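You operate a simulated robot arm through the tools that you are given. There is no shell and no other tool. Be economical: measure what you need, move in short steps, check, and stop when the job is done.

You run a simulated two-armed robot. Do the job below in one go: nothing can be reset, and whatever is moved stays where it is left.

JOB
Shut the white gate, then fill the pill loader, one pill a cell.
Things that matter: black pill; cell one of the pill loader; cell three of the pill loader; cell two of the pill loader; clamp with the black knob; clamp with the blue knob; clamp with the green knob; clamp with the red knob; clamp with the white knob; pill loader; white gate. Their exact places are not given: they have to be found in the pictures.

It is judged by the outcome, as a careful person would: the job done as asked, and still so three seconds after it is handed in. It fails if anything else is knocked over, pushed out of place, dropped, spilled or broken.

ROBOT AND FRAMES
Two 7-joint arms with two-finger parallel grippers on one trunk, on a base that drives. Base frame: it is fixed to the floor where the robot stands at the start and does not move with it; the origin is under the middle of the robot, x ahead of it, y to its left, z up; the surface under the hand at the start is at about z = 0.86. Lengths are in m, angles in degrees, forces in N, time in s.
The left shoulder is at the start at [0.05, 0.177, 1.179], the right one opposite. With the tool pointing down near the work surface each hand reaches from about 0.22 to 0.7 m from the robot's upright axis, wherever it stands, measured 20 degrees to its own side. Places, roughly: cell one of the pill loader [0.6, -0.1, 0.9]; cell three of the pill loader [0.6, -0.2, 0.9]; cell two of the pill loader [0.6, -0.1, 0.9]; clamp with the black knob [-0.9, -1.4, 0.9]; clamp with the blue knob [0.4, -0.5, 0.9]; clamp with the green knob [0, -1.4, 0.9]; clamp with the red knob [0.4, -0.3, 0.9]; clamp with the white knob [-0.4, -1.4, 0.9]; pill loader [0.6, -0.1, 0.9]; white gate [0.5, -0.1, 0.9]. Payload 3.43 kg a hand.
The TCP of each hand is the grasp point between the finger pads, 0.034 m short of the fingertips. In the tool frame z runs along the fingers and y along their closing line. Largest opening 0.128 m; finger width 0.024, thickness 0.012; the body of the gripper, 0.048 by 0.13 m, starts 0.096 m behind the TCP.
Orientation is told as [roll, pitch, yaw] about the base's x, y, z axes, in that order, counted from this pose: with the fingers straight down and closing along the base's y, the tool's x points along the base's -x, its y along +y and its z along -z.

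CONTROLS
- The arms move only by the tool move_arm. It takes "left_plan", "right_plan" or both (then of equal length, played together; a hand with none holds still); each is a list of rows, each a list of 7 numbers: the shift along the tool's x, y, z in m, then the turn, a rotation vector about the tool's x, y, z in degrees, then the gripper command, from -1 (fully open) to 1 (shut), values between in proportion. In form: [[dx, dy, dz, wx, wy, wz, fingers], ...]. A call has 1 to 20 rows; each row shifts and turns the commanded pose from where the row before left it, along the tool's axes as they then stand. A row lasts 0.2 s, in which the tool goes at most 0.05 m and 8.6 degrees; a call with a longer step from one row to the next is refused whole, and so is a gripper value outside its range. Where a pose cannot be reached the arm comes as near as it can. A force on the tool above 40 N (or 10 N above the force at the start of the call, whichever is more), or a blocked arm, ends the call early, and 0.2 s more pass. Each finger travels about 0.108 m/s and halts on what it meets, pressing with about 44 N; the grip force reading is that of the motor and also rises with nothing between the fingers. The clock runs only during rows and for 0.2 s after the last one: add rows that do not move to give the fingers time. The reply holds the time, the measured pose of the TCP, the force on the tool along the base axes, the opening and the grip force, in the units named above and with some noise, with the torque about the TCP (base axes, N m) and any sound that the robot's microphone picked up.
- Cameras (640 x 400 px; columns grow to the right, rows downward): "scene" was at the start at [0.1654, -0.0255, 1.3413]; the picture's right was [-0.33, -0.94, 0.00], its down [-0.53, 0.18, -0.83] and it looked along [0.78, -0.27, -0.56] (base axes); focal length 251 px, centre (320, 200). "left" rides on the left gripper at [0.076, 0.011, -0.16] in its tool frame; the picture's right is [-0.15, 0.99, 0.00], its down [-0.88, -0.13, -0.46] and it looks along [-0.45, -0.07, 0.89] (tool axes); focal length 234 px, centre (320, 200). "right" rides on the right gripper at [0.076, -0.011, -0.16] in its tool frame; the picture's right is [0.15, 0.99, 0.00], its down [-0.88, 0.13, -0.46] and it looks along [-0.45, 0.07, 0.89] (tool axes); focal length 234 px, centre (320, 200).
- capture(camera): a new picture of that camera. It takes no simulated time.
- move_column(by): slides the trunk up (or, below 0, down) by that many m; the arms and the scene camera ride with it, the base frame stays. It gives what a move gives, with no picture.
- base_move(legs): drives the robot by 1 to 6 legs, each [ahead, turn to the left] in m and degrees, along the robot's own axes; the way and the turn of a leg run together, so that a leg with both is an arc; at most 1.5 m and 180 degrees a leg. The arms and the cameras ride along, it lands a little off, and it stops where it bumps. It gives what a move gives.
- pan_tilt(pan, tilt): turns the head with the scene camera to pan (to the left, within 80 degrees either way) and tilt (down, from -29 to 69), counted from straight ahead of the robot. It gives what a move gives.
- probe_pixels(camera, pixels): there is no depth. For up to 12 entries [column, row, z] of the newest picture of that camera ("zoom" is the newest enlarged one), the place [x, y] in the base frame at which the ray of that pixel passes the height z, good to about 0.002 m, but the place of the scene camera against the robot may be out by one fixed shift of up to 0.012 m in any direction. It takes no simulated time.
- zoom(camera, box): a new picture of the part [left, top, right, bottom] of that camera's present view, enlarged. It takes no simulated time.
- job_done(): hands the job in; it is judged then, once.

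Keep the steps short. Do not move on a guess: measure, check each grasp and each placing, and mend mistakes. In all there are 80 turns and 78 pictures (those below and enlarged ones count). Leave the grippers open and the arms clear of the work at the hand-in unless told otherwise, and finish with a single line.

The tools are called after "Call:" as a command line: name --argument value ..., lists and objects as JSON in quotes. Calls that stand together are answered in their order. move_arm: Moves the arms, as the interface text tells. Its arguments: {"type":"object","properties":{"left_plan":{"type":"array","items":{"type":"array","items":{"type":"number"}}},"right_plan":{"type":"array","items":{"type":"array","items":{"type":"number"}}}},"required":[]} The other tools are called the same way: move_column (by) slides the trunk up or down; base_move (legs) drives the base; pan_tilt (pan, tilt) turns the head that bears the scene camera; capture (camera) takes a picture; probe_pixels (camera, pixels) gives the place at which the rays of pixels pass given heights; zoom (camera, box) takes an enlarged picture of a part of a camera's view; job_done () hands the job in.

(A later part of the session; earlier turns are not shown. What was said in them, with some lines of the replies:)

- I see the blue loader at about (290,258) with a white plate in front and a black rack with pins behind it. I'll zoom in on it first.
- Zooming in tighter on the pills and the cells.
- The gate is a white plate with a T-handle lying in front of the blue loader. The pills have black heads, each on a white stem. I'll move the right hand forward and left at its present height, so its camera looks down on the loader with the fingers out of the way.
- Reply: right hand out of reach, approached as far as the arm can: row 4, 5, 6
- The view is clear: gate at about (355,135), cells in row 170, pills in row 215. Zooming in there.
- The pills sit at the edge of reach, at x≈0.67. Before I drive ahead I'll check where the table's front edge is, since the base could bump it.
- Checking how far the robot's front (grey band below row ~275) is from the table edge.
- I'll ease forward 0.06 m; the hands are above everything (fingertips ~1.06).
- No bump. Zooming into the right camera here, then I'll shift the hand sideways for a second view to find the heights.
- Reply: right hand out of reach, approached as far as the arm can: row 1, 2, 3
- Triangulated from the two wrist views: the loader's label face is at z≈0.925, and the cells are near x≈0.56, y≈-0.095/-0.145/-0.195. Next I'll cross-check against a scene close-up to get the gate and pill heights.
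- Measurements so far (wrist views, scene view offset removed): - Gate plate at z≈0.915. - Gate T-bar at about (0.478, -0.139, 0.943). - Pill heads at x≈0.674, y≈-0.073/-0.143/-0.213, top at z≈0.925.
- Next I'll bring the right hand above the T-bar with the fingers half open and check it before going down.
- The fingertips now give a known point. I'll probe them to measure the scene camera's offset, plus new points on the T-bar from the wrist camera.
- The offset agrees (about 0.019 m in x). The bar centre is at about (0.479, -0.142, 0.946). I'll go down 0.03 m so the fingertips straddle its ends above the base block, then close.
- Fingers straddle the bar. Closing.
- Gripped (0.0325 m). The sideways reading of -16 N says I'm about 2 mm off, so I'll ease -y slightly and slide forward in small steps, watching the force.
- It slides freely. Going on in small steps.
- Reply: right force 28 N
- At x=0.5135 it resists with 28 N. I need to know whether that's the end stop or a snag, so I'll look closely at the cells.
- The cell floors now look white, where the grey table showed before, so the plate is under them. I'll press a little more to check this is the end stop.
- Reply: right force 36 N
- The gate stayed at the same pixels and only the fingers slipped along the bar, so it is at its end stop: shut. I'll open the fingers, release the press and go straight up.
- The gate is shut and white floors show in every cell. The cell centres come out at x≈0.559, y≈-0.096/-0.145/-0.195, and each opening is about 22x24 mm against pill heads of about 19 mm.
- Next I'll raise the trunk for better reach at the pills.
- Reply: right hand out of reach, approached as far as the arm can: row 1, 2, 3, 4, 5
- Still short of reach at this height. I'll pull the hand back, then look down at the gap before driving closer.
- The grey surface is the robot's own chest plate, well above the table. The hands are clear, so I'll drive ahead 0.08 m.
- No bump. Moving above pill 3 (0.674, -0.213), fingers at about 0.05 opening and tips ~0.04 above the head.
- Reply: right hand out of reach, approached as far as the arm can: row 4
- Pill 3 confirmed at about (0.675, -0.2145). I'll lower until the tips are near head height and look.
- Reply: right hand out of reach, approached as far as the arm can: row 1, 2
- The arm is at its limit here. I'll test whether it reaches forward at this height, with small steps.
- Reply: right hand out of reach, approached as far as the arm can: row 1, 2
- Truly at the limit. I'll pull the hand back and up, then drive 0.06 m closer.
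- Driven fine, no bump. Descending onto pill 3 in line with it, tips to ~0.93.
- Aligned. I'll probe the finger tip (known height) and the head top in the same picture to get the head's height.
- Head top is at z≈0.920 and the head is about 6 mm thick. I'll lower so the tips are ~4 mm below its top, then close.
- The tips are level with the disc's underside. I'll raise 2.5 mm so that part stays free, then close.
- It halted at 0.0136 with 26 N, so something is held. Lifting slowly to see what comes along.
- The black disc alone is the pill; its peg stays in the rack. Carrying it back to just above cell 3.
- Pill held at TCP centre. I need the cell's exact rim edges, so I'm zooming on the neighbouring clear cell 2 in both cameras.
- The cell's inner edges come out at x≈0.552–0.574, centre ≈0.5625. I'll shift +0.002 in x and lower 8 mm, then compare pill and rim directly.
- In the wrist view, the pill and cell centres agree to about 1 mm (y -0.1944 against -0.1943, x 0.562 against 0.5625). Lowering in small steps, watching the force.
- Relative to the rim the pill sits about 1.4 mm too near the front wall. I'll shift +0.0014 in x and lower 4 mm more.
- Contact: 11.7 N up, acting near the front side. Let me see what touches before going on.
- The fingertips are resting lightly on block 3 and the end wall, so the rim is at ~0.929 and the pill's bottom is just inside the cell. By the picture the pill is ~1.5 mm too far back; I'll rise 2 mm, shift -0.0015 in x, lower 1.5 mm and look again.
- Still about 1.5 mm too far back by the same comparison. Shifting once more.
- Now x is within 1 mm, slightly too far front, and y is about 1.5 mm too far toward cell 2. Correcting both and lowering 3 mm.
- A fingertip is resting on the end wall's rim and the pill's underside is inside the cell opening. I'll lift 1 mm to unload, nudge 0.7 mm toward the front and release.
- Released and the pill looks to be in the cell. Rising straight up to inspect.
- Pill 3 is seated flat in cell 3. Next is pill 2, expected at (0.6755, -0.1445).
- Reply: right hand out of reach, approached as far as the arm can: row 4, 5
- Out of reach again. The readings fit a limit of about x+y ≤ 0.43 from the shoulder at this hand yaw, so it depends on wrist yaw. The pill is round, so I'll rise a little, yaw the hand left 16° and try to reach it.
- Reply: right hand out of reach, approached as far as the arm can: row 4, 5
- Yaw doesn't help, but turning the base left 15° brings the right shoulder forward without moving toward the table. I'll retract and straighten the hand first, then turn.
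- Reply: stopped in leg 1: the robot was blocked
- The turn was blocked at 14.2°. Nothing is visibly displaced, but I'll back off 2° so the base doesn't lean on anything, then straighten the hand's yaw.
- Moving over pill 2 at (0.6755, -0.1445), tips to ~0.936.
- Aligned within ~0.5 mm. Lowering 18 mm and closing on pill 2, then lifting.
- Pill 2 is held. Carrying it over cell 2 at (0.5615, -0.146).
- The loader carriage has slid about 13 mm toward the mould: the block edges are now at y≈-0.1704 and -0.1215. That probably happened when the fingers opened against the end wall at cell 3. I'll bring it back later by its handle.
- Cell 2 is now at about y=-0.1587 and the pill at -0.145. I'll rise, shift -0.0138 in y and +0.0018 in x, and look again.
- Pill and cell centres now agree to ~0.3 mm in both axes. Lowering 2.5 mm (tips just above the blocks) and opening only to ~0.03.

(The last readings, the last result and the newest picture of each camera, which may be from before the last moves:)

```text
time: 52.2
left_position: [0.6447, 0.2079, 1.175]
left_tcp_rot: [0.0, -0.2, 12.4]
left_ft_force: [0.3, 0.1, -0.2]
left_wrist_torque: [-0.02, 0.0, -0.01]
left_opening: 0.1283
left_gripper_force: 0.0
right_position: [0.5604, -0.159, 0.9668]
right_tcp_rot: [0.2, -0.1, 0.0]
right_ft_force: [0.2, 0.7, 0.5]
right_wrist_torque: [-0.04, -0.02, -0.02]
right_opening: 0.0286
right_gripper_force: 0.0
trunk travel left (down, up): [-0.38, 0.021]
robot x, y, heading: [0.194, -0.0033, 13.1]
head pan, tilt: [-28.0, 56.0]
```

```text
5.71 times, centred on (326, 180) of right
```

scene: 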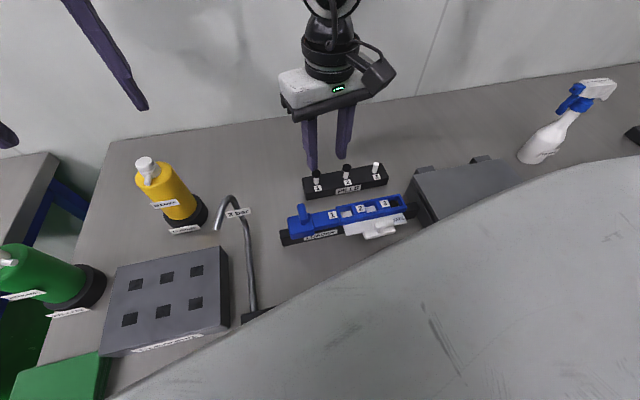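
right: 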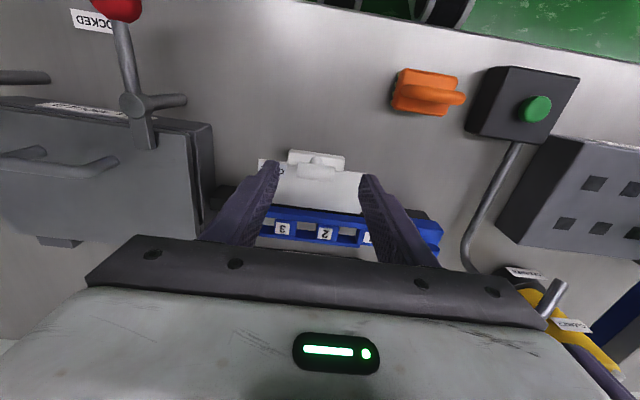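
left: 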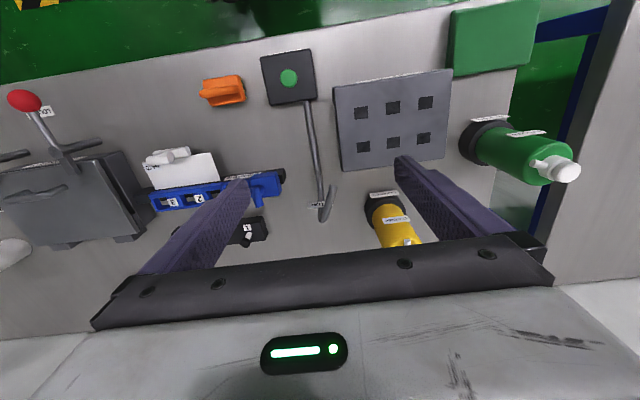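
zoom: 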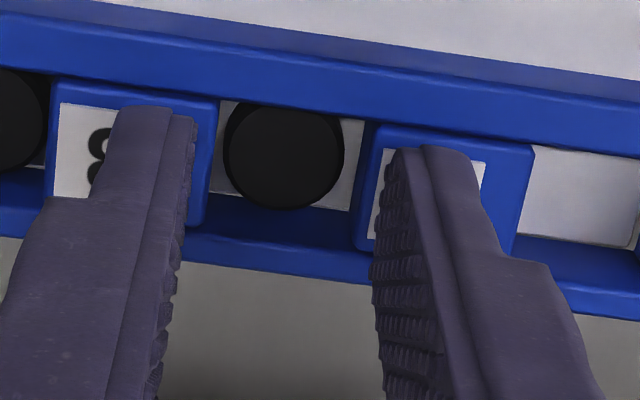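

Pill 2 is seated flat in cell 2. Going up and over to pill 1 at (0.675, -0.0735), moving in x first.

Call:
move_arm --right_plan '[[0, 0, -0.02, 0, 0, 0, 0.55], [-0.005, 0, -0.015, 0, 0, 0, 0.4], [-0.035, 0.01, 0, 0, 0, 0, 0.25], [-0.035, 0.025, 0, 0, 0, 0, 0.25], [-0.035, 0.03, 0, 0, 0, 0, 0.25], [-0.0046, 0.0205, 0.015, 0, 0, 0, 0.25], [0, 0, 0.016, 0, 0, 0, 0.25], [0, 0, 0, 0, 0, 0, 0.25]]'

Call:
zoom --camera "right" --box '[260, 120, 380, 200]'

```text
time: 54.0
left_position: [0.6447, 0.2075, 1.1728]
left_tcp_rot: [0.0, -0.1, 12.4]
left_ft_force: [-0.4, 0.2, -0.1]
left_wrist_torque: [0.03, -0.02, 0.02]
left_opening: 0.1281
left_gripper_force: 0.1
right_position: [0.6744, -0.0726, 0.9703]
right_tcp_rot: [0.1, 0.0, 0.0]
right_ft_force: [-0.1, 0.7, 0.9]
right_wrist_torque: [-0.01, 0.01, -0.01]
right_opening: 0.0479
right_gripper_force: 0.1
trunk travel left (down, up): [-0.38, 0.021]
robot x, y, heading: [0.1971, 0.0013, 12.6]
head pan, tilt: [-28.0, 56.0]
```

```text
5.00 times, centred on (320, 160) of right
```

zoom: 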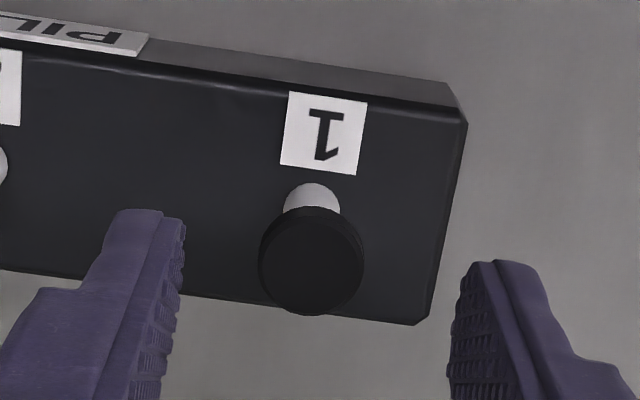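

Pill 1 is lined up (0.8 mm to -y). Correcting, lowering and closing.

Call:
move_arm --right_plan '[[0, -0.001, 0.01, 0, 0, 0, 0.4], [0, 0, 0.0075, 0, 0, 0, 0.4], [0, 0, 0, 0, 0, 0, 0.7], [0, 0, 0, 0, 0, 0, 0.85], [0, 0, 0, 0, 0, 0, 0.88], [0, 0, -0.01, 0, 0, 0, 0.88], [0, 0, -0.012, 0, 0, 0, 0.88], [0, 0, -0.012, 0, 0, 0, 0.88], [0, 0, 0, 0, 0, 0, 0.88]]'

Call:
zoom --camera "scene" --box '[280, 130, 420, 250]'

```text
time: 56.0
left_position: [0.6446, 0.2068, 1.1752]
left_tcp_rot: [0.0, -0.1, 12.3]
left_ft_force: [-0.1, -0.7, 0.1]
left_wrist_torque: [-0.02, -0.02, -0.02]
left_opening: 0.1283
left_gripper_force: 0.1
right_position: [0.6775, -0.0727, 0.9875]
right_tcp_rot: [0.1, -0.1, 0.0]
right_ft_force: [0.5, 0.3, -0.3]
right_wrist_torque: [-0.04, 0.0, 0.0]
right_opening: 0.0078
right_gripper_force: 0.1
trunk travel left (down, up): [-0.38, 0.021]
robot x, y, heading: [0.1948, -0.0002, 12.5]
head pan, tilt: [-28.0, 56.0]
```

```text
3.33 times, centred on (350, 190) of scene
```

zoom: 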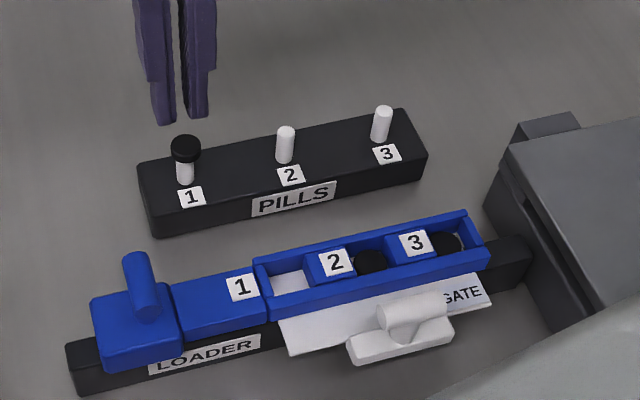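

The grip slipped off the top and the pill is still on its peg. I'll open, return to the viewing height and check where it is.

Call:
move_arm --right_plan '[[0.0015, -0.001, 0, 0, 0, 0, 0.25], [0, 0, 0, 0, 0, 0, 0.25], [0, 0, 0.009, 0, 0, 0, 0.25], [0, 0, 0.009, 0, 0, 0, 0.25], [0, 0, 0, 0, 0, 0, 0.25]]'

Call:
zoom --camera "right" --box '[260, 120, 380, 200]'

```text
time: 57.2
left_position: [0.6442, 0.2085, 1.1735]
left_tcp_rot: [-0.1, -0.1, 12.4]
left_ft_force: [-0.5, -0.1, 0.3]
left_wrist_torque: [-0.05, 0.02, 0.02]
left_opening: 0.1281
left_gripper_force: 0.1
right_position: [0.6765, -0.0746, 0.9688]
right_tcp_rot: [0.1, -0.1, 0.0]
right_ft_force: [0.9, -0.1, -1.0]
right_wrist_torque: [-0.01, 0.03, -0.02]
right_opening: 0.0479
right_gripper_force: 0.0
trunk travel left (down, up): [-0.38, 0.021]
robot x, y, heading: [0.1961, 0.0039, 12.8]
head pan, tilt: [-28.0, 56.0]
```

```text
5.00 times, centred on (320, 160) of right
```

zoom: 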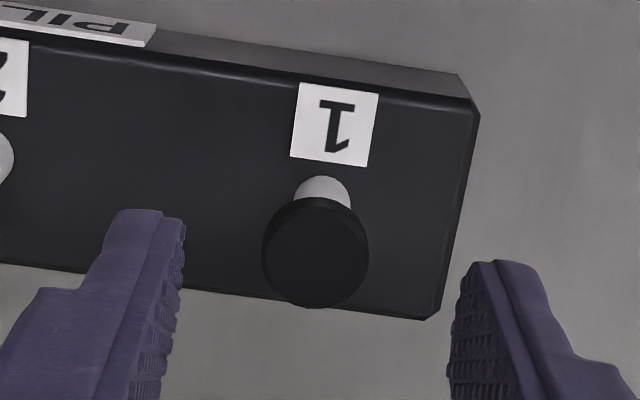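

The pill is still on the peg, centred to ~1 mm. This time I'll go 2–3 mm lower before closing.

Call:
move_arm --right_plan '[[0.0008, 0, 0.01, 0, 0, 0, 0.4], [0, 0, 0.0092, 0, 0, 0, 0.4], [0, 0, 0, 0, 0, 0, 0.6], [0, 0, 0, 0, 0, 0, 0.75], [0, 0, 0, 0, 0, 0, 0.8], [0, 0, 0, 0, 0, 0, 0.8]]'

```text
time: 58.6
left_position: [0.6443, 0.208, 1.1743]
left_tcp_rot: [-0.1, -0.1, 12.4]
left_ft_force: [-0.2, 0.2, 0.7]
left_wrist_torque: [0.0, 0.0, 0.01]
left_opening: 0.1282
left_gripper_force: 0.0
right_position: [0.6763, -0.075, 0.9518]
right_tcp_rot: [0.1, -0.1, 0.0]
right_ft_force: [0.0, 0.0, 1.1]
right_wrist_torque: [0.03, 0.03, -0.03]
right_opening: 0.0138
right_gripper_force: 26.6
trunk travel left (down, up): [-0.38, 0.021]
robot x, y, heading: [0.1974, -0.0009, 12.5]
head pan, tilt: [-28.0, 56.0]
```

Same reading as the good grip on pill 3 (0.0138, 26.6 N). Lifting and checking.

Call:
move_arm --right_plan '[[0, 0, -0.01, 0, 0, 0, 0.83], [0, 0, -0.012, 0, 0, 0, 0.83], [0, 0, -0.012, 0, 0, 0, 0.83], [0, 0, 0, 0, 0, 0, 0.83]]'

Call:
zoom --camera "scene" --box '[280, 130, 420, 250]'

```text
time: 59.6
left_position: [0.6448, 0.2069, 1.1746]
left_tcp_rot: [0.0, -0.2, 12.4]
left_ft_force: [-0.7, 0.0, -0.9]
left_wrist_torque: [0.02, 0.01, 0.03]
left_opening: 0.1279
left_gripper_force: 0.1
right_position: [0.6749, -0.0751, 0.9831]
right_tcp_rot: [0.2, -0.1, 0.0]
right_ft_force: [0.5, -0.3, 0.5]
right_wrist_torque: [0.02, 0.0, 0.01]
right_opening: 0.0128
right_gripper_force: 2.4
trunk travel left (down, up): [-0.38, 0.021]
robot x, y, heading: [0.1945, 0.0001, 12.6]
head pan, tilt: [-28.0, 56.0]
```

```text
3.33 times, centred on (350, 190) of scene
```

zoom: 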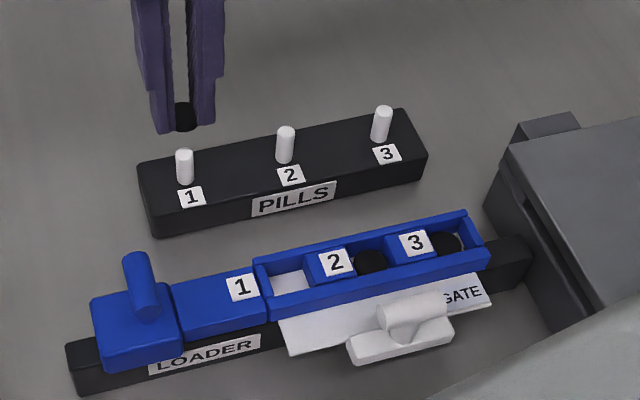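

Pill 1 is held. Carrying it to cell 1, now at about (0.561, -0.109).

Call:
move_arm --right_plan '[[0.03, -0.009, 0, 0, 0, 0, 0.86], [0.03, -0.009, 0, 0, 0, 0, 0.86], [0.03, -0.009, 0, 0, 0, 0, 0.86], [0.024, -0.007, 0, 0, 0, 0, 0.86], [0, 0, 0.007, 0, 0, 0, 0.86], [0, 0, 0.005, 0, 0, 0, 0.86], [0, 0, 0, 0, 0, 0, 0.86]]'

Call:
zoom --camera "right" --box '[270, 145, 382, 215]'

```text
time: 61.2
left_position: [0.6453, 0.2078, 1.1747]
left_tcp_rot: [0.0, -0.1, 12.4]
left_ft_force: [0.0, 0.2, -0.1]
left_wrist_torque: [-0.01, 0.0, 0.0]
left_opening: 0.1282
left_gripper_force: 0.0
right_position: [0.5592, -0.1086, 0.9709]
right_tcp_rot: [0.1, -0.1, -0.1]
right_ft_force: [0.4, 0.4, -0.3]
right_wrist_torque: [0.02, 0.04, -0.02]
right_opening: 0.0127
right_gripper_force: 20.3
trunk travel left (down, up): [-0.38, 0.021]
robot x, y, heading: [0.1963, 0.0015, 12.5]
head pan, tilt: [-28.0, 56.0]
```

```text
5.71 times, centred on (326, 180) of right
```

zoom: 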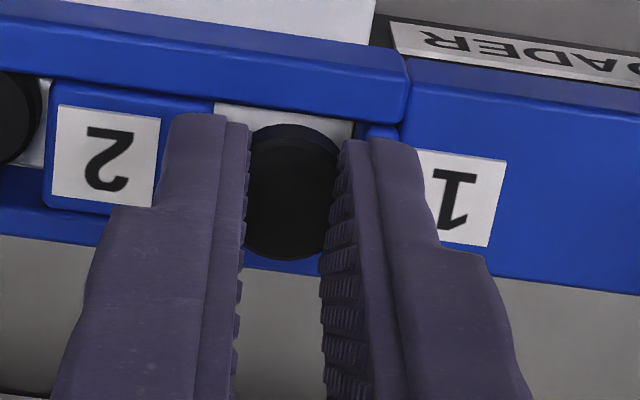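

By the rays, the pill is 2 mm too far +y and 0.8 mm too far front. Correcting, then lowering 4.5 mm and reading the force before release.

Call:
move_arm --right_plan '[[-0.0008, -0.002, 0, 0, 0, 0, 0.86], [0, 0, 0.0025, 0, 0, 0, 0.86], [0, 0, 0.002, 0, 0, 0, 0.86], [0, 0, 0, 0, 0, 0, 0.86]]'

Call:
zoom --camera "right" --box '[270, 145, 382, 215]'

```text
time: 62.2
left_position: [0.644, 0.2081, 1.1745]
left_tcp_rot: [0.0, -0.1, 12.5]
left_ft_force: [0.3, -0.6, -0.1]
left_wrist_torque: [-0.02, 0.02, 0.02]
left_opening: 0.1281
left_gripper_force: 0.0
right_position: [0.5607, -0.1105, 0.9682]
right_tcp_rot: [0.1, -0.2, 0.0]
right_ft_force: [-0.7, -0.4, 0.1]
right_wrist_torque: [-0.02, -0.03, 0.02]
right_opening: 0.0104
right_gripper_force: 36.5
trunk travel left (down, up): [-0.38, 0.021]
robot x, y, heading: [0.1975, 0.0017, 12.3]
head pan, tilt: [-28.0, 56.0]
```

```text
5.71 times, centred on (326, 180) of right
```

zoom: 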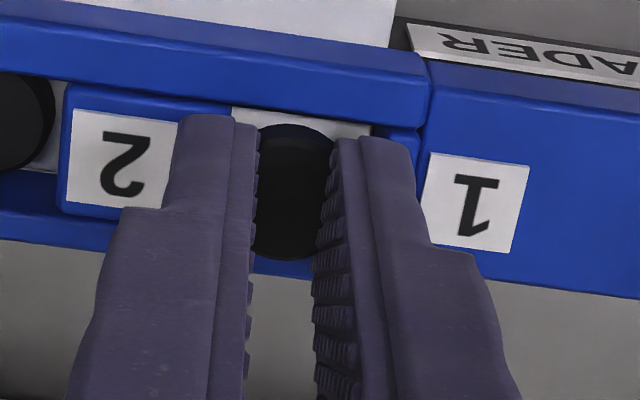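

Same picture as the good cell 2 placing. Lowering 1.5 mm and releasing to ~0.03, then straight up.

Call:
move_arm --right_plan '[[0, 0, 0.0015, 0, 0, 0, 0.83], [0, 0, 0, 0, 0, 0, 0.8], [0, 0, 0, 0, 0, 0, 0.55], [0, 0, 0, 0, 0, 0, 0.55], [0, 0, -0.02, 0, 0, 0, 0.55], [0, 0, -0.02, 0, 0, 0, 0.55], [0, 0, 0, 0, 0, 0, 0.55]]'

Call:
zoom --camera "scene" --box '[280, 170, 420, 250]'

```text
time: 63.8
left_position: [0.6448, 0.2083, 1.1741]
left_tcp_rot: [0.0, -0.1, 12.4]
left_ft_force: [0.9, -0.3, 0.8]
left_wrist_torque: [0.02, 0.0, -0.01]
left_opening: 0.1279
left_gripper_force: 0.1
right_position: [0.5607, -0.1094, 1.0056]
right_tcp_rot: [0.0, -0.2, 0.1]
right_ft_force: [-0.2, 0.8, -0.9]
right_wrist_torque: [0.06, 0.02, -0.02]
right_opening: 0.0288
right_gripper_force: 0.1
trunk travel left (down, up): [-0.38, 0.021]
robot x, y, heading: [0.1983, -0.0016, 12.6]
head pan, tilt: [-28.0, 56.0]
```

```text
4.57 times, centred on (350, 210) of scene
```

zoom: 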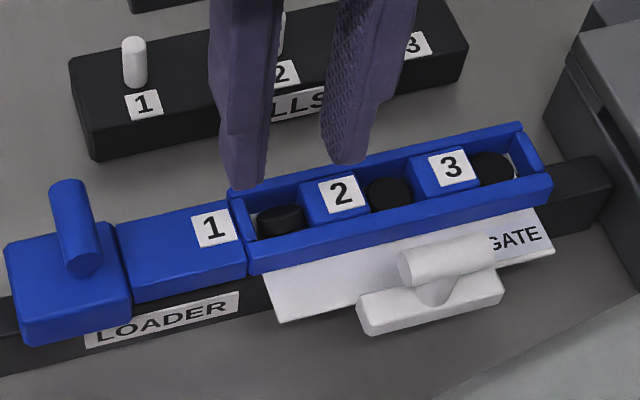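

All three cells hold a pill. Pill 1 looks slightly different from the others, so I'm zooming in to check it sits flat.

Call:
zoom --camera "scene" --box '[328, 198, 400, 228]'

```text
8.89 times, centred on (364, 213) of scene
```

zoom: 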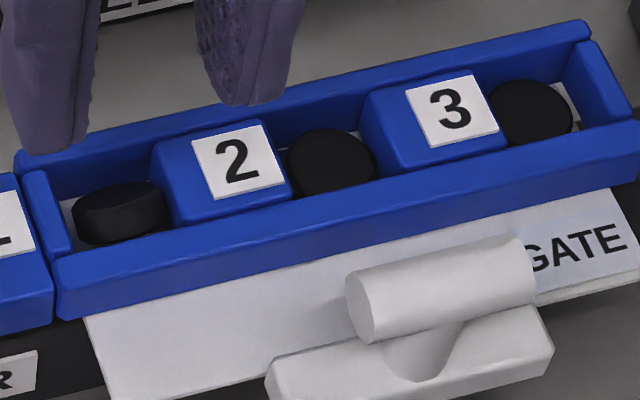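

Pill 1 looks tilted, its front edge up. Checking from above with the wrist camera.

Call:
zoom --camera "right" --box '[265, 145, 377, 215]'

```text
5.71 times, centred on (321, 180) of right
```

zoom: 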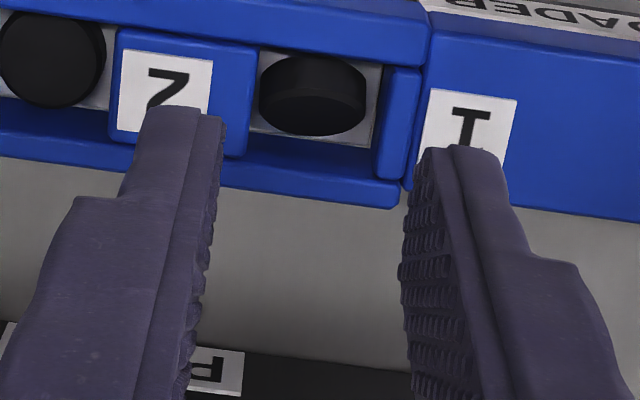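

Pill 1 is leaning on the front wall at roughly 50°. I'll press its raised edge down with the corner of a single finger. That means opening the hand wide, putting the right finger over cell 1 and the left finger in free space past the loader's end, and tilting the hand ~32° so only one corner enters the cell. First I'll rise, shift, open and tilt, all up high.

Call:
move_arm --right_plan '[[0, 0, -0.03, 0, 0, 0, 0.3], [0, 0.03, -0.01, 0, 0, 0, -0.3], [0, 0.037, 0, 0, 0, 0, -0.94], [0, 0, 0, 0, -8, 0, -0.94], [0, 0, 0, 0, -8, 0, -0.94], [0, 0, 0, 0, -8, 0, -0.94], [0, 0, 0, 0, -8, 0, -0.94], [0, 0, 0, 0, 0, 0, -0.94]]'

```text
time: 65.6
left_position: [0.6444, 0.2061, 1.1746]
left_tcp_rot: [0.0, -0.1, 12.4]
left_ft_force: [0.7, 0.1, -0.5]
left_wrist_torque: [0.0, 0.0, -0.05]
left_opening: 0.1281
left_gripper_force: 0.1
right_position: [0.5695, -0.055, 1.0489]
right_tcp_rot: [0.5, -32.0, 0.0]
right_ft_force: [-0.1, 0.3, 0.2]
right_wrist_torque: [-0.02, 0.02, -0.01]
right_opening: 0.124
right_gripper_force: 0.0
right hand out of reach, approached as far as the arm can: row 7
trunk travel left (down, up): [-0.38, 0.021]
robot x, y, heading: [0.1976, -0.003, 12.7]
head pan, tilt: [-28.0, 56.0]
```

Now bringing the finger corner over the pill's raised edge, ~1.5 cm above the rim.

Call:
move_arm --right_plan '[[0.0172, 0.0042, 0.0144, 0, 0, 0, -0.94], [0.0172, 0.0042, 0.0144, 0, 0, 0, -0.94], [0.0171, 0.0041, 0.0145, 0, 0, 0, -0.94], [0, 0, 0, 0, 0, 0, -0.94]]'

Call:
zoom --camera "scene" --box '[270, 160, 410, 250]'

```text
time: 66.6
left_position: [0.6449, 0.2069, 1.1744]
left_tcp_rot: [0.0, 0.0, 12.3]
left_ft_force: [-0.9, -1.1, -0.4]
left_wrist_torque: [0.03, 0.01, -0.01]
left_opening: 0.1279
left_gripper_force: 0.1
right_position: [0.5844, -0.0647, 0.9997]
right_tcp_rot: [0.2, -31.8, 0.0]
right_ft_force: [1.0, 0.6, -0.1]
right_wrist_torque: [0.0, -0.02, -0.03]
right_opening: 0.124
right_gripper_force: 0.0
right hand out of reach, approached as far as the arm can: row 1, 2, 3
trunk travel left (down, up): [-0.38, 0.021]
robot x, y, heading: [0.1932, -0.0013, 12.7]
head pan, tilt: [-28.0, 56.0]
```

```text
4.44 times, centred on (340, 205) of scene
```

zoom: 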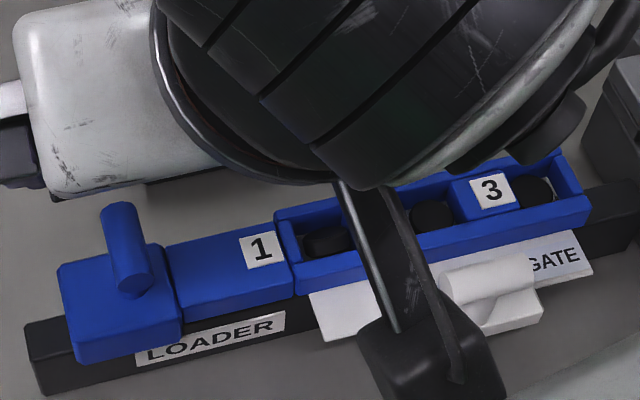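

The wrist is too close to the robot's body for this tilt. I'll lift the hand and back the robot off 0.1 m to make room.

Call:
move_arm --right_plan '[[-0.0132, 0, -0.0212, 0, 0, 0, -0.94], [-0.0132, 0, -0.0212, 0, 0, 0, -0.94], [0, 0, 0, 0, 0, 0, -0.94]]'

Call:
base_move --legs '[[-0.1, 0]]'

```text
time: 67.4
left_position: [0.6451, 0.2072, 1.1729]
left_tcp_rot: [0.0, -0.1, 12.3]
left_ft_force: [-0.2, -0.5, -0.1]
left_wrist_torque: [0.0, 0.0, -0.02]
left_opening: 0.1281
left_gripper_force: 0.1
right_position: [0.5845, -0.066, 1.0523]
right_tcp_rot: [0.0, -32.1, 0.0]
right_ft_force: [-0.3, -0.1, 0.0]
right_wrist_torque: [0.04, 0.02, 0.03]
right_opening: 0.1242
right_gripper_force: 0.0
trunk travel left (down, up): [-0.38, 0.021]
robot x, y, heading: [0.1954, 0.0021, 12.5]
head pan, tilt: [-28.0, 56.0]
```

```text
time: 68.5
left_position: [0.5457, 0.1857, 1.1744]
left_tcp_rot: [-0.1, -0.2, 12.4]
left_ft_force: [0.0, 0.0, -0.6]
left_wrist_torque: [0.0, -0.03, -0.03]
left_opening: 0.128
left_gripper_force: 0.0
right_position: [0.4853, -0.0886, 1.0516]
right_tcp_rot: [0.1, -32.2, -0.2]
right_ft_force: [-0.8, 0.8, 0.2]
right_wrist_torque: [0.02, 0.01, -0.01]
right_opening: 0.1241
right_gripper_force: 0.0
trunk travel left (down, up): [-0.38, 0.021]
robot x, y, heading: [0.0979, -0.0261, 12.6]
head pan, tilt: [-28.0, 56.0]
```

Call:
move_arm --right_plan '[[-0.0269, 0.023, 0.0168, 0, 0, 0, -0.94], [-0.0269, 0.0231, 0.0168, 0, 0, 0, -0.94], [0.0184, 0, 0.0295, 0, 0, 0, -0.94], [0.0185, 0, 0.0295, 0, 0, 0, -0.94], [0, 0, 0, 0, 0, 0, -0.94]]'

Call:
zoom --camera "scene" --box '[255, 125, 415, 225]'

```text
time: 69.7
left_position: [0.5449, 0.1862, 1.1748]
left_tcp_rot: [0.0, 0.0, 12.4]
left_ft_force: [0.1, -0.1, -0.2]
left_wrist_torque: [0.0, 0.0, 0.0]
left_opening: 0.1278
left_gripper_force: 0.1
right_position: [0.5534, -0.0696, 0.9922]
right_tcp_rot: [0.3, -32.1, -0.1]
right_ft_force: [0.7, 0.7, -0.2]
right_wrist_torque: [0.03, 0.03, 0.0]
right_opening: 0.1242
right_gripper_force: 0.0
right hand out of reach, approached as far as the arm can: row 2, 3, 4
trunk travel left (down, up): [-0.38, 0.021]
robot x, y, heading: [0.0986, -0.0247, 12.5]
head pan, tilt: [-28.0, 56.0]
```

```text
4.00 times, centred on (335, 175) of scene
```

zoom: 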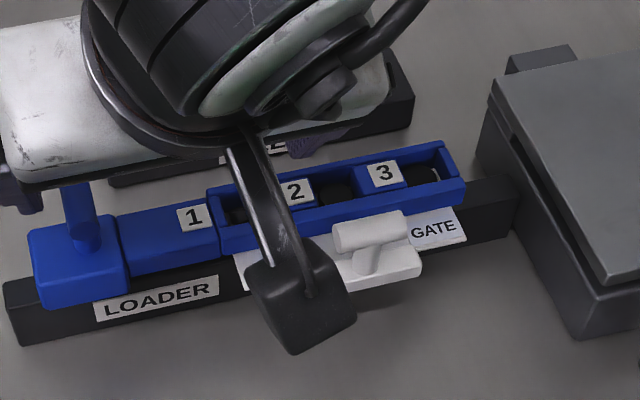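

That tilted reach isn't available here either. Next approach: put the carriage back by gripping its T-handle, and use small back-and-forth strokes in y to let the leaning pill slip flat.

First I'll raise and straighten the hand, drive forward again to where this spot was reachable, and go above the handle.

Call:
move_arm --right_plan '[[-0.0159, 0, -0.0254, 0, 0, 0, -0.94], [-0.0159, 0, -0.0254, 0, 0, 0, -0.6], [0, 0, 0, 0, 8, 0, -0.2], [0, 0, 0, 0, 8, 0, 0.2], [0, 0, 0, 0, 8, 0, 0.2], [0, 0, 0, 0, 8, 0, 0.2], [0, 0, 0, 0, 0, 0, 0.2]]'

Call:
base_move --legs '[[0.1, 0]]'

```text
time: 71.3
left_position: [0.5465, 0.1862, 1.1753]
left_tcp_rot: [0.0, -0.1, 12.4]
left_ft_force: [0.0, -0.3, -0.7]
left_wrist_torque: [-0.03, 0.01, 0.01]
left_opening: 0.1282
left_gripper_force: 0.1
right_position: [0.5539, -0.0706, 1.0519]
right_tcp_rot: [0.1, 0.0, 0.0]
right_ft_force: [-0.1, 0.0, 1.2]
right_wrist_torque: [-0.04, 0.01, 0.02]
right_opening: 0.051
right_gripper_force: 0.0
trunk travel left (down, up): [-0.38, 0.021]
robot x, y, heading: [0.0982, -0.0223, 12.7]
head pan, tilt: [-28.0, 56.0]
```

```text
time: 72.6
left_position: [0.6478, 0.2056, 1.1758]
left_tcp_rot: [0.0, -0.1, 12.2]
left_ft_force: [0.4, 0.1, -0.8]
left_wrist_torque: [0.03, 0.03, -0.02]
left_opening: 0.1281
left_gripper_force: 0.1
right_position: [0.654, -0.0503, 1.0524]
right_tcp_rot: [0.1, -0.2, -0.5]
right_ft_force: [0.1, -0.4, -0.6]
right_wrist_torque: [0.01, -0.01, 0.0]
right_opening: 0.0512
right_gripper_force: 0.0
trunk travel left (down, up): [-0.38, 0.021]
robot x, y, heading: [0.2031, 0.0003, 12.5]
head pan, tilt: [-28.0, 56.0]
stopped in leg 1: the robot was blocked; the commanded pose is now the measured one
```

Call:
move_arm --right_plan '[[0.032, 0.0105, 0, 0, 0, 0, 0.2], [0.032, 0.0105, 0, 0, 0, 0, 0.2], [0.032, 0.0103, 0.01, 0, 0, 0.5, 0.2], [0, 0, 0.022, 0, 0, 0, 0.2], [0, 0, 0, 0, 0, 0, 0.2]]'

Call:
zoom --camera "right" --box '[220, 120, 400, 240]'

```text
time: 73.8
left_position: [0.6472, 0.2066, 1.1742]
left_tcp_rot: [0.0, -0.1, 12.2]
left_ft_force: [0.3, 0.5, -0.2]
left_wrist_torque: [0.04, 0.02, -0.01]
left_opening: 0.1282
left_gripper_force: 0.0
right_position: [0.56, -0.0274, 1.0214]
right_tcp_rot: [0.1, -0.1, -0.8]
right_ft_force: [0.2, 0.3, 0.8]
right_wrist_torque: [-0.01, 0.02, 0.0]
right_opening: 0.0511
right_gripper_force: 0.0
right hand out of reach, approached as far as the arm can: row 3, 4
trunk travel left (down, up): [-0.38, 0.021]
robot x, y, heading: [0.1986, -0.0008, 12.1]
head pan, tilt: [-28.0, 56.0]
```

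```text
3.33 times, centred on (310, 180) of right
```

zoom: 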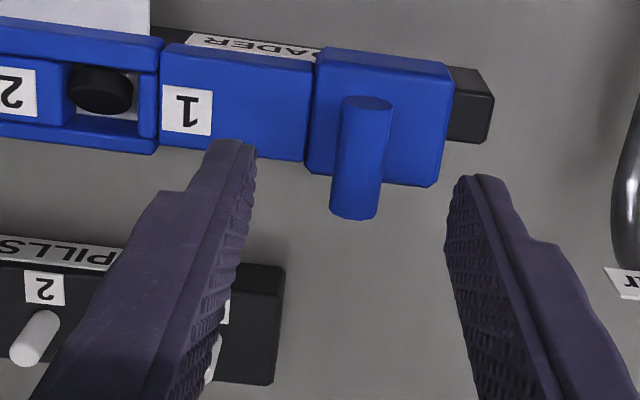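

The T-bar runs along x at about (0.562, -0.024), and the rail end shows ~13 mm beyond the block. Lowering around it and closing.

Call:
move_arm --right_plan '[[0, 0.0, 0.018, 0, 0, 0, 0.2], [0, 0.0035, 0.02, 0, 0, 0, 0.2], [0, 0, 0.002, 0, 0, 0, 0.2], [0, 0, 0, 0, 0, 0, 0.7], [0, 0, 0, 0, 0, 0, 0.95], [0, 0, 0, 0, 0, 0, 0.95]]'

```text
time: 75.2
left_position: [0.6467, 0.2065, 1.1749]
left_tcp_rot: [0.0, 0.0, 12.2]
left_ft_force: [-0.8, -0.4, 0.6]
left_wrist_torque: [0.01, 0.02, -0.06]
left_opening: 0.1281
left_gripper_force: 0.1
right_position: [0.5614, -0.0347, 0.9849]
right_tcp_rot: [0.0, -0.2, -0.7]
right_ft_force: [0.4, -1.4, -2.1]
right_wrist_torque: [-0.01, -0.16, 0.48]
right_opening: 0.0146
right_gripper_force: 45.1
right hand out of reach, approached as far as the arm can: row 1, 2
trunk travel left (down, up): [-0.38, 0.021]
robot x, y, heading: [0.1948, 0.0031, 12.5]
head pan, tilt: [-28.0, 56.0]
```

Gripped (0.0146), but the arm hit its limit toward +y and closing nudged the carriage slightly further. I'll release, rise, then back off 0.1 m and turn left 13° so the arm can pull toward +y properly.

Call:
move_arm --right_plan '[[0, 0, 0, 0, 0, 0, 0.3], [0, 0, 0, 0, 0, 0, 0.2], [0, 0, -0.03, 0, 0, 0, 0.2], [0, 0, -0.04, 0, 0, 0, 0.2], [0, 0, -0.03, 0, 0, 0, 0.2], [0, 0, 0, 0, 0, 0, 0.2]]'

Call:
base_move --legs '[[-0.1, 0], [0, 13]]'

```text
time: 76.6
left_position: [0.6472, 0.206, 1.1742]
left_tcp_rot: [-0.1, -0.1, 12.3]
left_ft_force: [-0.8, 0.3, 0.2]
left_wrist_torque: [0.02, 0.01, 0.0]
left_opening: 0.1283
left_gripper_force: 0.1
right_position: [0.5613, -0.0362, 1.0873]
right_tcp_rot: [0.0, -0.1, -0.7]
right_ft_force: [0.9, -0.1, -0.1]
right_wrist_torque: [0.03, 0.0, 0.01]
right_opening: 0.0512
right_gripper_force: 0.2
trunk travel left (down, up): [-0.38, 0.021]
robot x, y, heading: [0.2038, 0.0013, 12.2]
head pan, tilt: [-28.0, 56.0]
```

```text
time: 78.6
left_position: [0.4919, 0.2869, 1.1737]
left_tcp_rot: [0.1, -0.1, 26.0]
left_ft_force: [0.8, 0.9, 0.2]
left_wrist_torque: [-0.02, -0.01, 0.0]
left_opening: 0.1282
left_gripper_force: 0.0
right_position: [0.4648, 0.0315, 1.0855]
right_tcp_rot: [0.0, -0.1, 12.9]
right_ft_force: [-0.4, -0.5, 0.4]
right_wrist_torque: [-0.01, 0.03, 0.01]
right_opening: 0.0512
right_gripper_force: 0.1
trunk travel left (down, up): [-0.38, 0.021]
robot x, y, heading: [0.1027, -0.0205, 26.2]
head pan, tilt: [-28.0, 56.0]
```

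Turned fine. Straightening yaw and moving above the handle at (0.5615, -0.0355).

Call:
move_arm --right_plan '[[0, 0, 0, 0, 0, 6.45, 0.2], [0, 0, 0, 0, 0, 6.45, 0.2], [-0.032, -0.022, 0, 0, 0, 0, 0.2], [-0.032, -0.022, 0, 0, 0, 0, 0.2], [-0.0325, -0.023, 0.02, 0, 0, 0, 0.2], [0, 0, 0.04, 0, 0, 0, 0.2], [0, 0, 0, 0, 0, 0, 0.2]]'

```text
time: 80.2
left_position: [0.4927, 0.2849, 1.1733]
left_tcp_rot: [0.0, 0.0, 25.9]
left_ft_force: [-0.6, -0.2, 0.3]
left_wrist_torque: [-0.02, -0.02, 0.01]
left_opening: 0.1278
left_gripper_force: 0.1
right_position: [0.5614, -0.0386, 1.0208]
right_tcp_rot: [0.1, 0.0, -0.1]
right_ft_force: [0.4, -0.3, 0.1]
right_wrist_torque: [0.01, 0.05, -0.01]
right_opening: 0.0513
right_gripper_force: 0.0
trunk travel left (down, up): [-0.38, 0.021]
robot x, y, heading: [0.1023, -0.0179, 25.6]
head pan, tilt: [-28.0, 56.0]
```

On target. Lowering, gripping, pulling the carriage +0.024 in y, with a few short strokes to settle the leaning pill.

Call:
move_arm --right_plan '[[0, 0.002, 0.018, 0, 0, 0, 0.2], [0, 0.001, 0.018, 0, 0, 0, 0.2], [0, 0, 0, 0, 0, 0, 0.7], [0, 0, 0, 0, 0, 0, 1], [0, 0, 0, 0, 0, 0, 1], [0, 0.012, 0, 0, 0, 0, 1], [0, 0.012, 0, 0, 0, 0, 1], [0, -0.012, 0, 0, 0, 0, 1], [0, 0.012, 0, 0, 0, 0, 1], [0, -0.012, 0, 0, 0, 0, 1], [0, 0.012, 0, 0, 0, 0, 1], [0, -0.012, 0, 0, 0, 0, 1], [0, 0.012, 0, 0, 0, 0, 1], [0, 0, 0, 0, 0, 0, 1]]'

Call:
zoom --camera "right" --box '[200, 100, 420, 240]'

```text
time: 83.2
left_position: [0.4933, 0.2856, 1.1724]
left_tcp_rot: [0.1, 0.2, 25.8]
left_ft_force: [0.3, -0.5, -0.6]
left_wrist_torque: [0.0, -0.01, -0.01]
left_opening: 0.1281
left_gripper_force: 0.1
right_position: [0.5614, -0.0094, 0.9866]
right_tcp_rot: [0.1, 0.2, 0.0]
right_ft_force: [-6.3, -0.3, -23.0]
right_wrist_torque: [0.12, 0.09, -0.06]
right_opening: 0.0143
right_gripper_force: 45.7
trunk travel left (down, up): [-0.38, 0.021]
robot x, y, heading: [0.1007, -0.022, 26.0]
head pan, tilt: [-28.0, 56.0]
```

```text
2.86 times, centred on (310, 170) of right
```

zoom: 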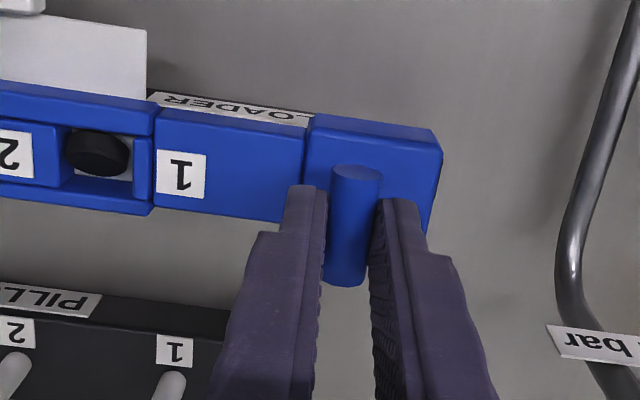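

The carriage is back flush with the rail end. Pill 1 still leans, so I'll make a few brisker strokes while I hold the handle, ending at the same place.

Call:
move_arm --right_plan '[[0, 0, 0.001, 0, 0, 0, 1], [0, -0.028, 0, 0, 0, 0, 1], [0, 0.028, 0, 0, 0, 0, 1], [0, -0.028, 0, 0, 0, 0, 1], [0, 0.028, 0, 0, 0, 0, 1], [0, -0.028, 0, 0, 0, 0, 1], [0, 0.028, 0, 0, 0, 0, 1], [0, -0.028, 0, 0, 0, 0, 1], [0, 0.028, 0, 0, 0, 0, 1], [0, -0.028, 0, 0, 0, 0, 1], [0, 0.028, 0, 0, 0, 0, 1], [0, 0, 0, 0, 0, 0, 1], [0, 0, 0, 0, 0, 0, 1]]'

```text
time: 86.0
left_position: [0.491, 0.2862, 1.1741]
left_tcp_rot: [0.0, 0.0, 25.8]
left_ft_force: [0.4, -0.1, -0.4]
left_wrist_torque: [-0.01, -0.01, -0.01]
left_opening: 0.128
left_gripper_force: 0.0
right_position: [0.5608, -0.0092, 0.9872]
right_tcp_rot: [0.0, 0.0, 0.0]
right_ft_force: [-11.3, -7.7, -2.5]
right_wrist_torque: [-0.41, 0.9, 0.01]
right_opening: 0.0142
right_gripper_force: 45.2
trunk travel left (down, up): [-0.38, 0.021]
robot x, y, heading: [0.1041, -0.0229, 26.1]
head pan, tilt: [-28.0, 56.0]
5 turns are left
```

Releasing the handle, rising straight up and taking a look at the cells with the last picture.

Call:
move_arm --right_plan '[[0, 0, 0, 0, 0, 0, 0.6], [0, 0, 0, 0, 0, 0, 0.3], [0, 0, -0.03, 0, 0, 0, 0.3], [0, 0, -0.03, 0, 0, 0, 0.3], [0, 0, 0, 0, 0, 0, 0.3]]'

Call:
zoom --camera "right" --box '[150, 80, 350, 205]'

```text
time: 87.2
left_position: [0.4918, 0.2865, 1.1732]
left_tcp_rot: [0.0, 0.0, 25.9]
left_ft_force: [-0.1, 0.2, 0.2]
left_wrist_torque: [-0.01, 0.01, -0.02]
left_opening: 0.1281
left_gripper_force: 0.0
right_position: [0.5628, -0.0078, 1.0505]
right_tcp_rot: [0.0, -0.1, 0.0]
right_ft_force: [-0.4, 0.2, 0.0]
right_wrist_torque: [0.01, 0.02, -0.02]
right_opening: 0.0449
right_gripper_force: 0.0
trunk travel left (down, up): [-0.38, 0.021]
robot x, y, heading: [0.1036, -0.022, 26.0]
head pan, tilt: [-28.0, 56.0]
```

```text
3.20 times, centred on (250, 142) of right
4 turns are left
```

zoom: 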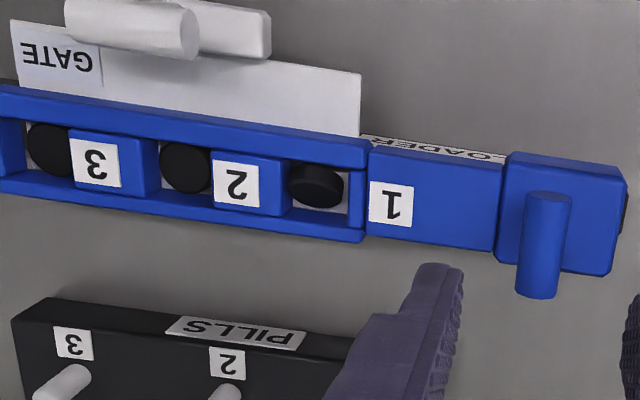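

Pill 1 still leans, though it is inside its cell. The robot now stands differently, so the single-finger press may be within reach. I'll set up for it well above everything and read the pose before deciding.

Call:
move_arm --right_plan '[[0, -0.0094, 0, 0, 0, 0, -0.3], [0, -0.0094, 0, 0, 0, 0, -0.94], [0, 0, 0, 0, -8, 0, -0.94], [0, 0, 0, 0, -8, 0, -0.94], [0, 0, 0, 0, -8, 0, -0.94], [0, 0, 0, 0, -8, 0, -0.94], [0.0119, 0, -0.0074, 0, 0, 0, -0.94], [0.0132, 0, 0.0212, 0, 0, 0, -0.94], [0.0132, 0, 0.0212, 0, 0, 0, -0.94], [0, 0, 0, 0, 0, 0, -0.94]]'

```text
time: 89.4
left_position: [0.4918, 0.2854, 1.1735]
left_tcp_rot: [0.1, 0.0, 25.9]
left_ft_force: [-0.1, -1.0, -0.3]
left_wrist_torque: [-0.03, 0.0, 0.0]
left_opening: 0.1282
left_gripper_force: 0.1
right_position: [0.5482, -0.0301, 0.9981]
right_tcp_rot: [0.1, -32.2, -0.1]
right_ft_force: [0.2, -0.4, 0.0]
right_wrist_torque: [0.01, -0.03, 0.0]
right_opening: 0.124
right_gripper_force: 0.2
trunk travel left (down, up): [-0.38, 0.021]
robot x, y, heading: [0.1031, -0.0189, 26.0]
head pan, tilt: [-28.0, 56.0]
3 turns are left
```

The pose is exactly where it should be: the finger corner is over the raised edge at x≈0.556. Pressing down in small steps to z≈0.918, then rising.

Call:
move_arm --right_plan '[[0.0106, 0.002, 0.017, 0, 0, 0, -0.94], [0.0053, 0, 0.0085, 0, 0, 0, -0.94], [0.00265, 0, 0.00424, 0, 0, 0, -0.94], [0.00212, 0, 0.0034, 0, 0, 0, -0.94], [0.00186, 0, 0.003, 0, 0, 0, -0.94], [0.00106, 0, 0.0017, 0, 0, 0, -0.94], [0, 0, 0, 0, 0, 0, -0.94], [-0.0053, 0, -0.0085, 0, 0, 0, -0.94], [-0.0159, 0, -0.0254, 0, 0, 0, -0.94], [-0.0159, 0, -0.0254, 0, 0, 0, -0.94], [-0.0159, 0, -0.0254, 0, 0, 0, -0.94], [0, 0, 0, 0, 0, 0, -0.94]]'

```text
time: 92.0
left_position: [0.4917, 0.2859, 1.1744]
left_tcp_rot: [0.1, 0.1, 25.9]
left_ft_force: [0.4, -0.2, 0.3]
left_wrist_torque: [-0.02, 0.02, 0.02]
left_opening: 0.1279
left_gripper_force: 0.1
right_position: [0.5478, -0.028, 1.054]
right_tcp_rot: [0.1, -32.0, 0.0]
right_ft_force: [-0.2, 0.2, 0.2]
right_wrist_torque: [0.01, 0.03, 0.03]
right_opening: 0.1242
right_gripper_force: 0.1
trunk travel left (down, up): [-0.38, 0.021]
robot x, y, heading: [0.1027, -0.0169, 26.0]
head pan, tilt: [-28.0, 56.0]
2 turns are left
```

The press ran its full stroke with no force stop. The hand is up, clear and open, and no pictures are left, so I'm handing in.

Call:
job_done

```text
The job is handed in.
```

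The white gate is shut and each of the three cells holds one pill; the pill in cell one had been leaning and I pressed it down last, but I had no pictures left to confirm it lies flat, and the loader carriage, which I nudged about 13 mm (more for a moment) along its rail, is back in line by eye.
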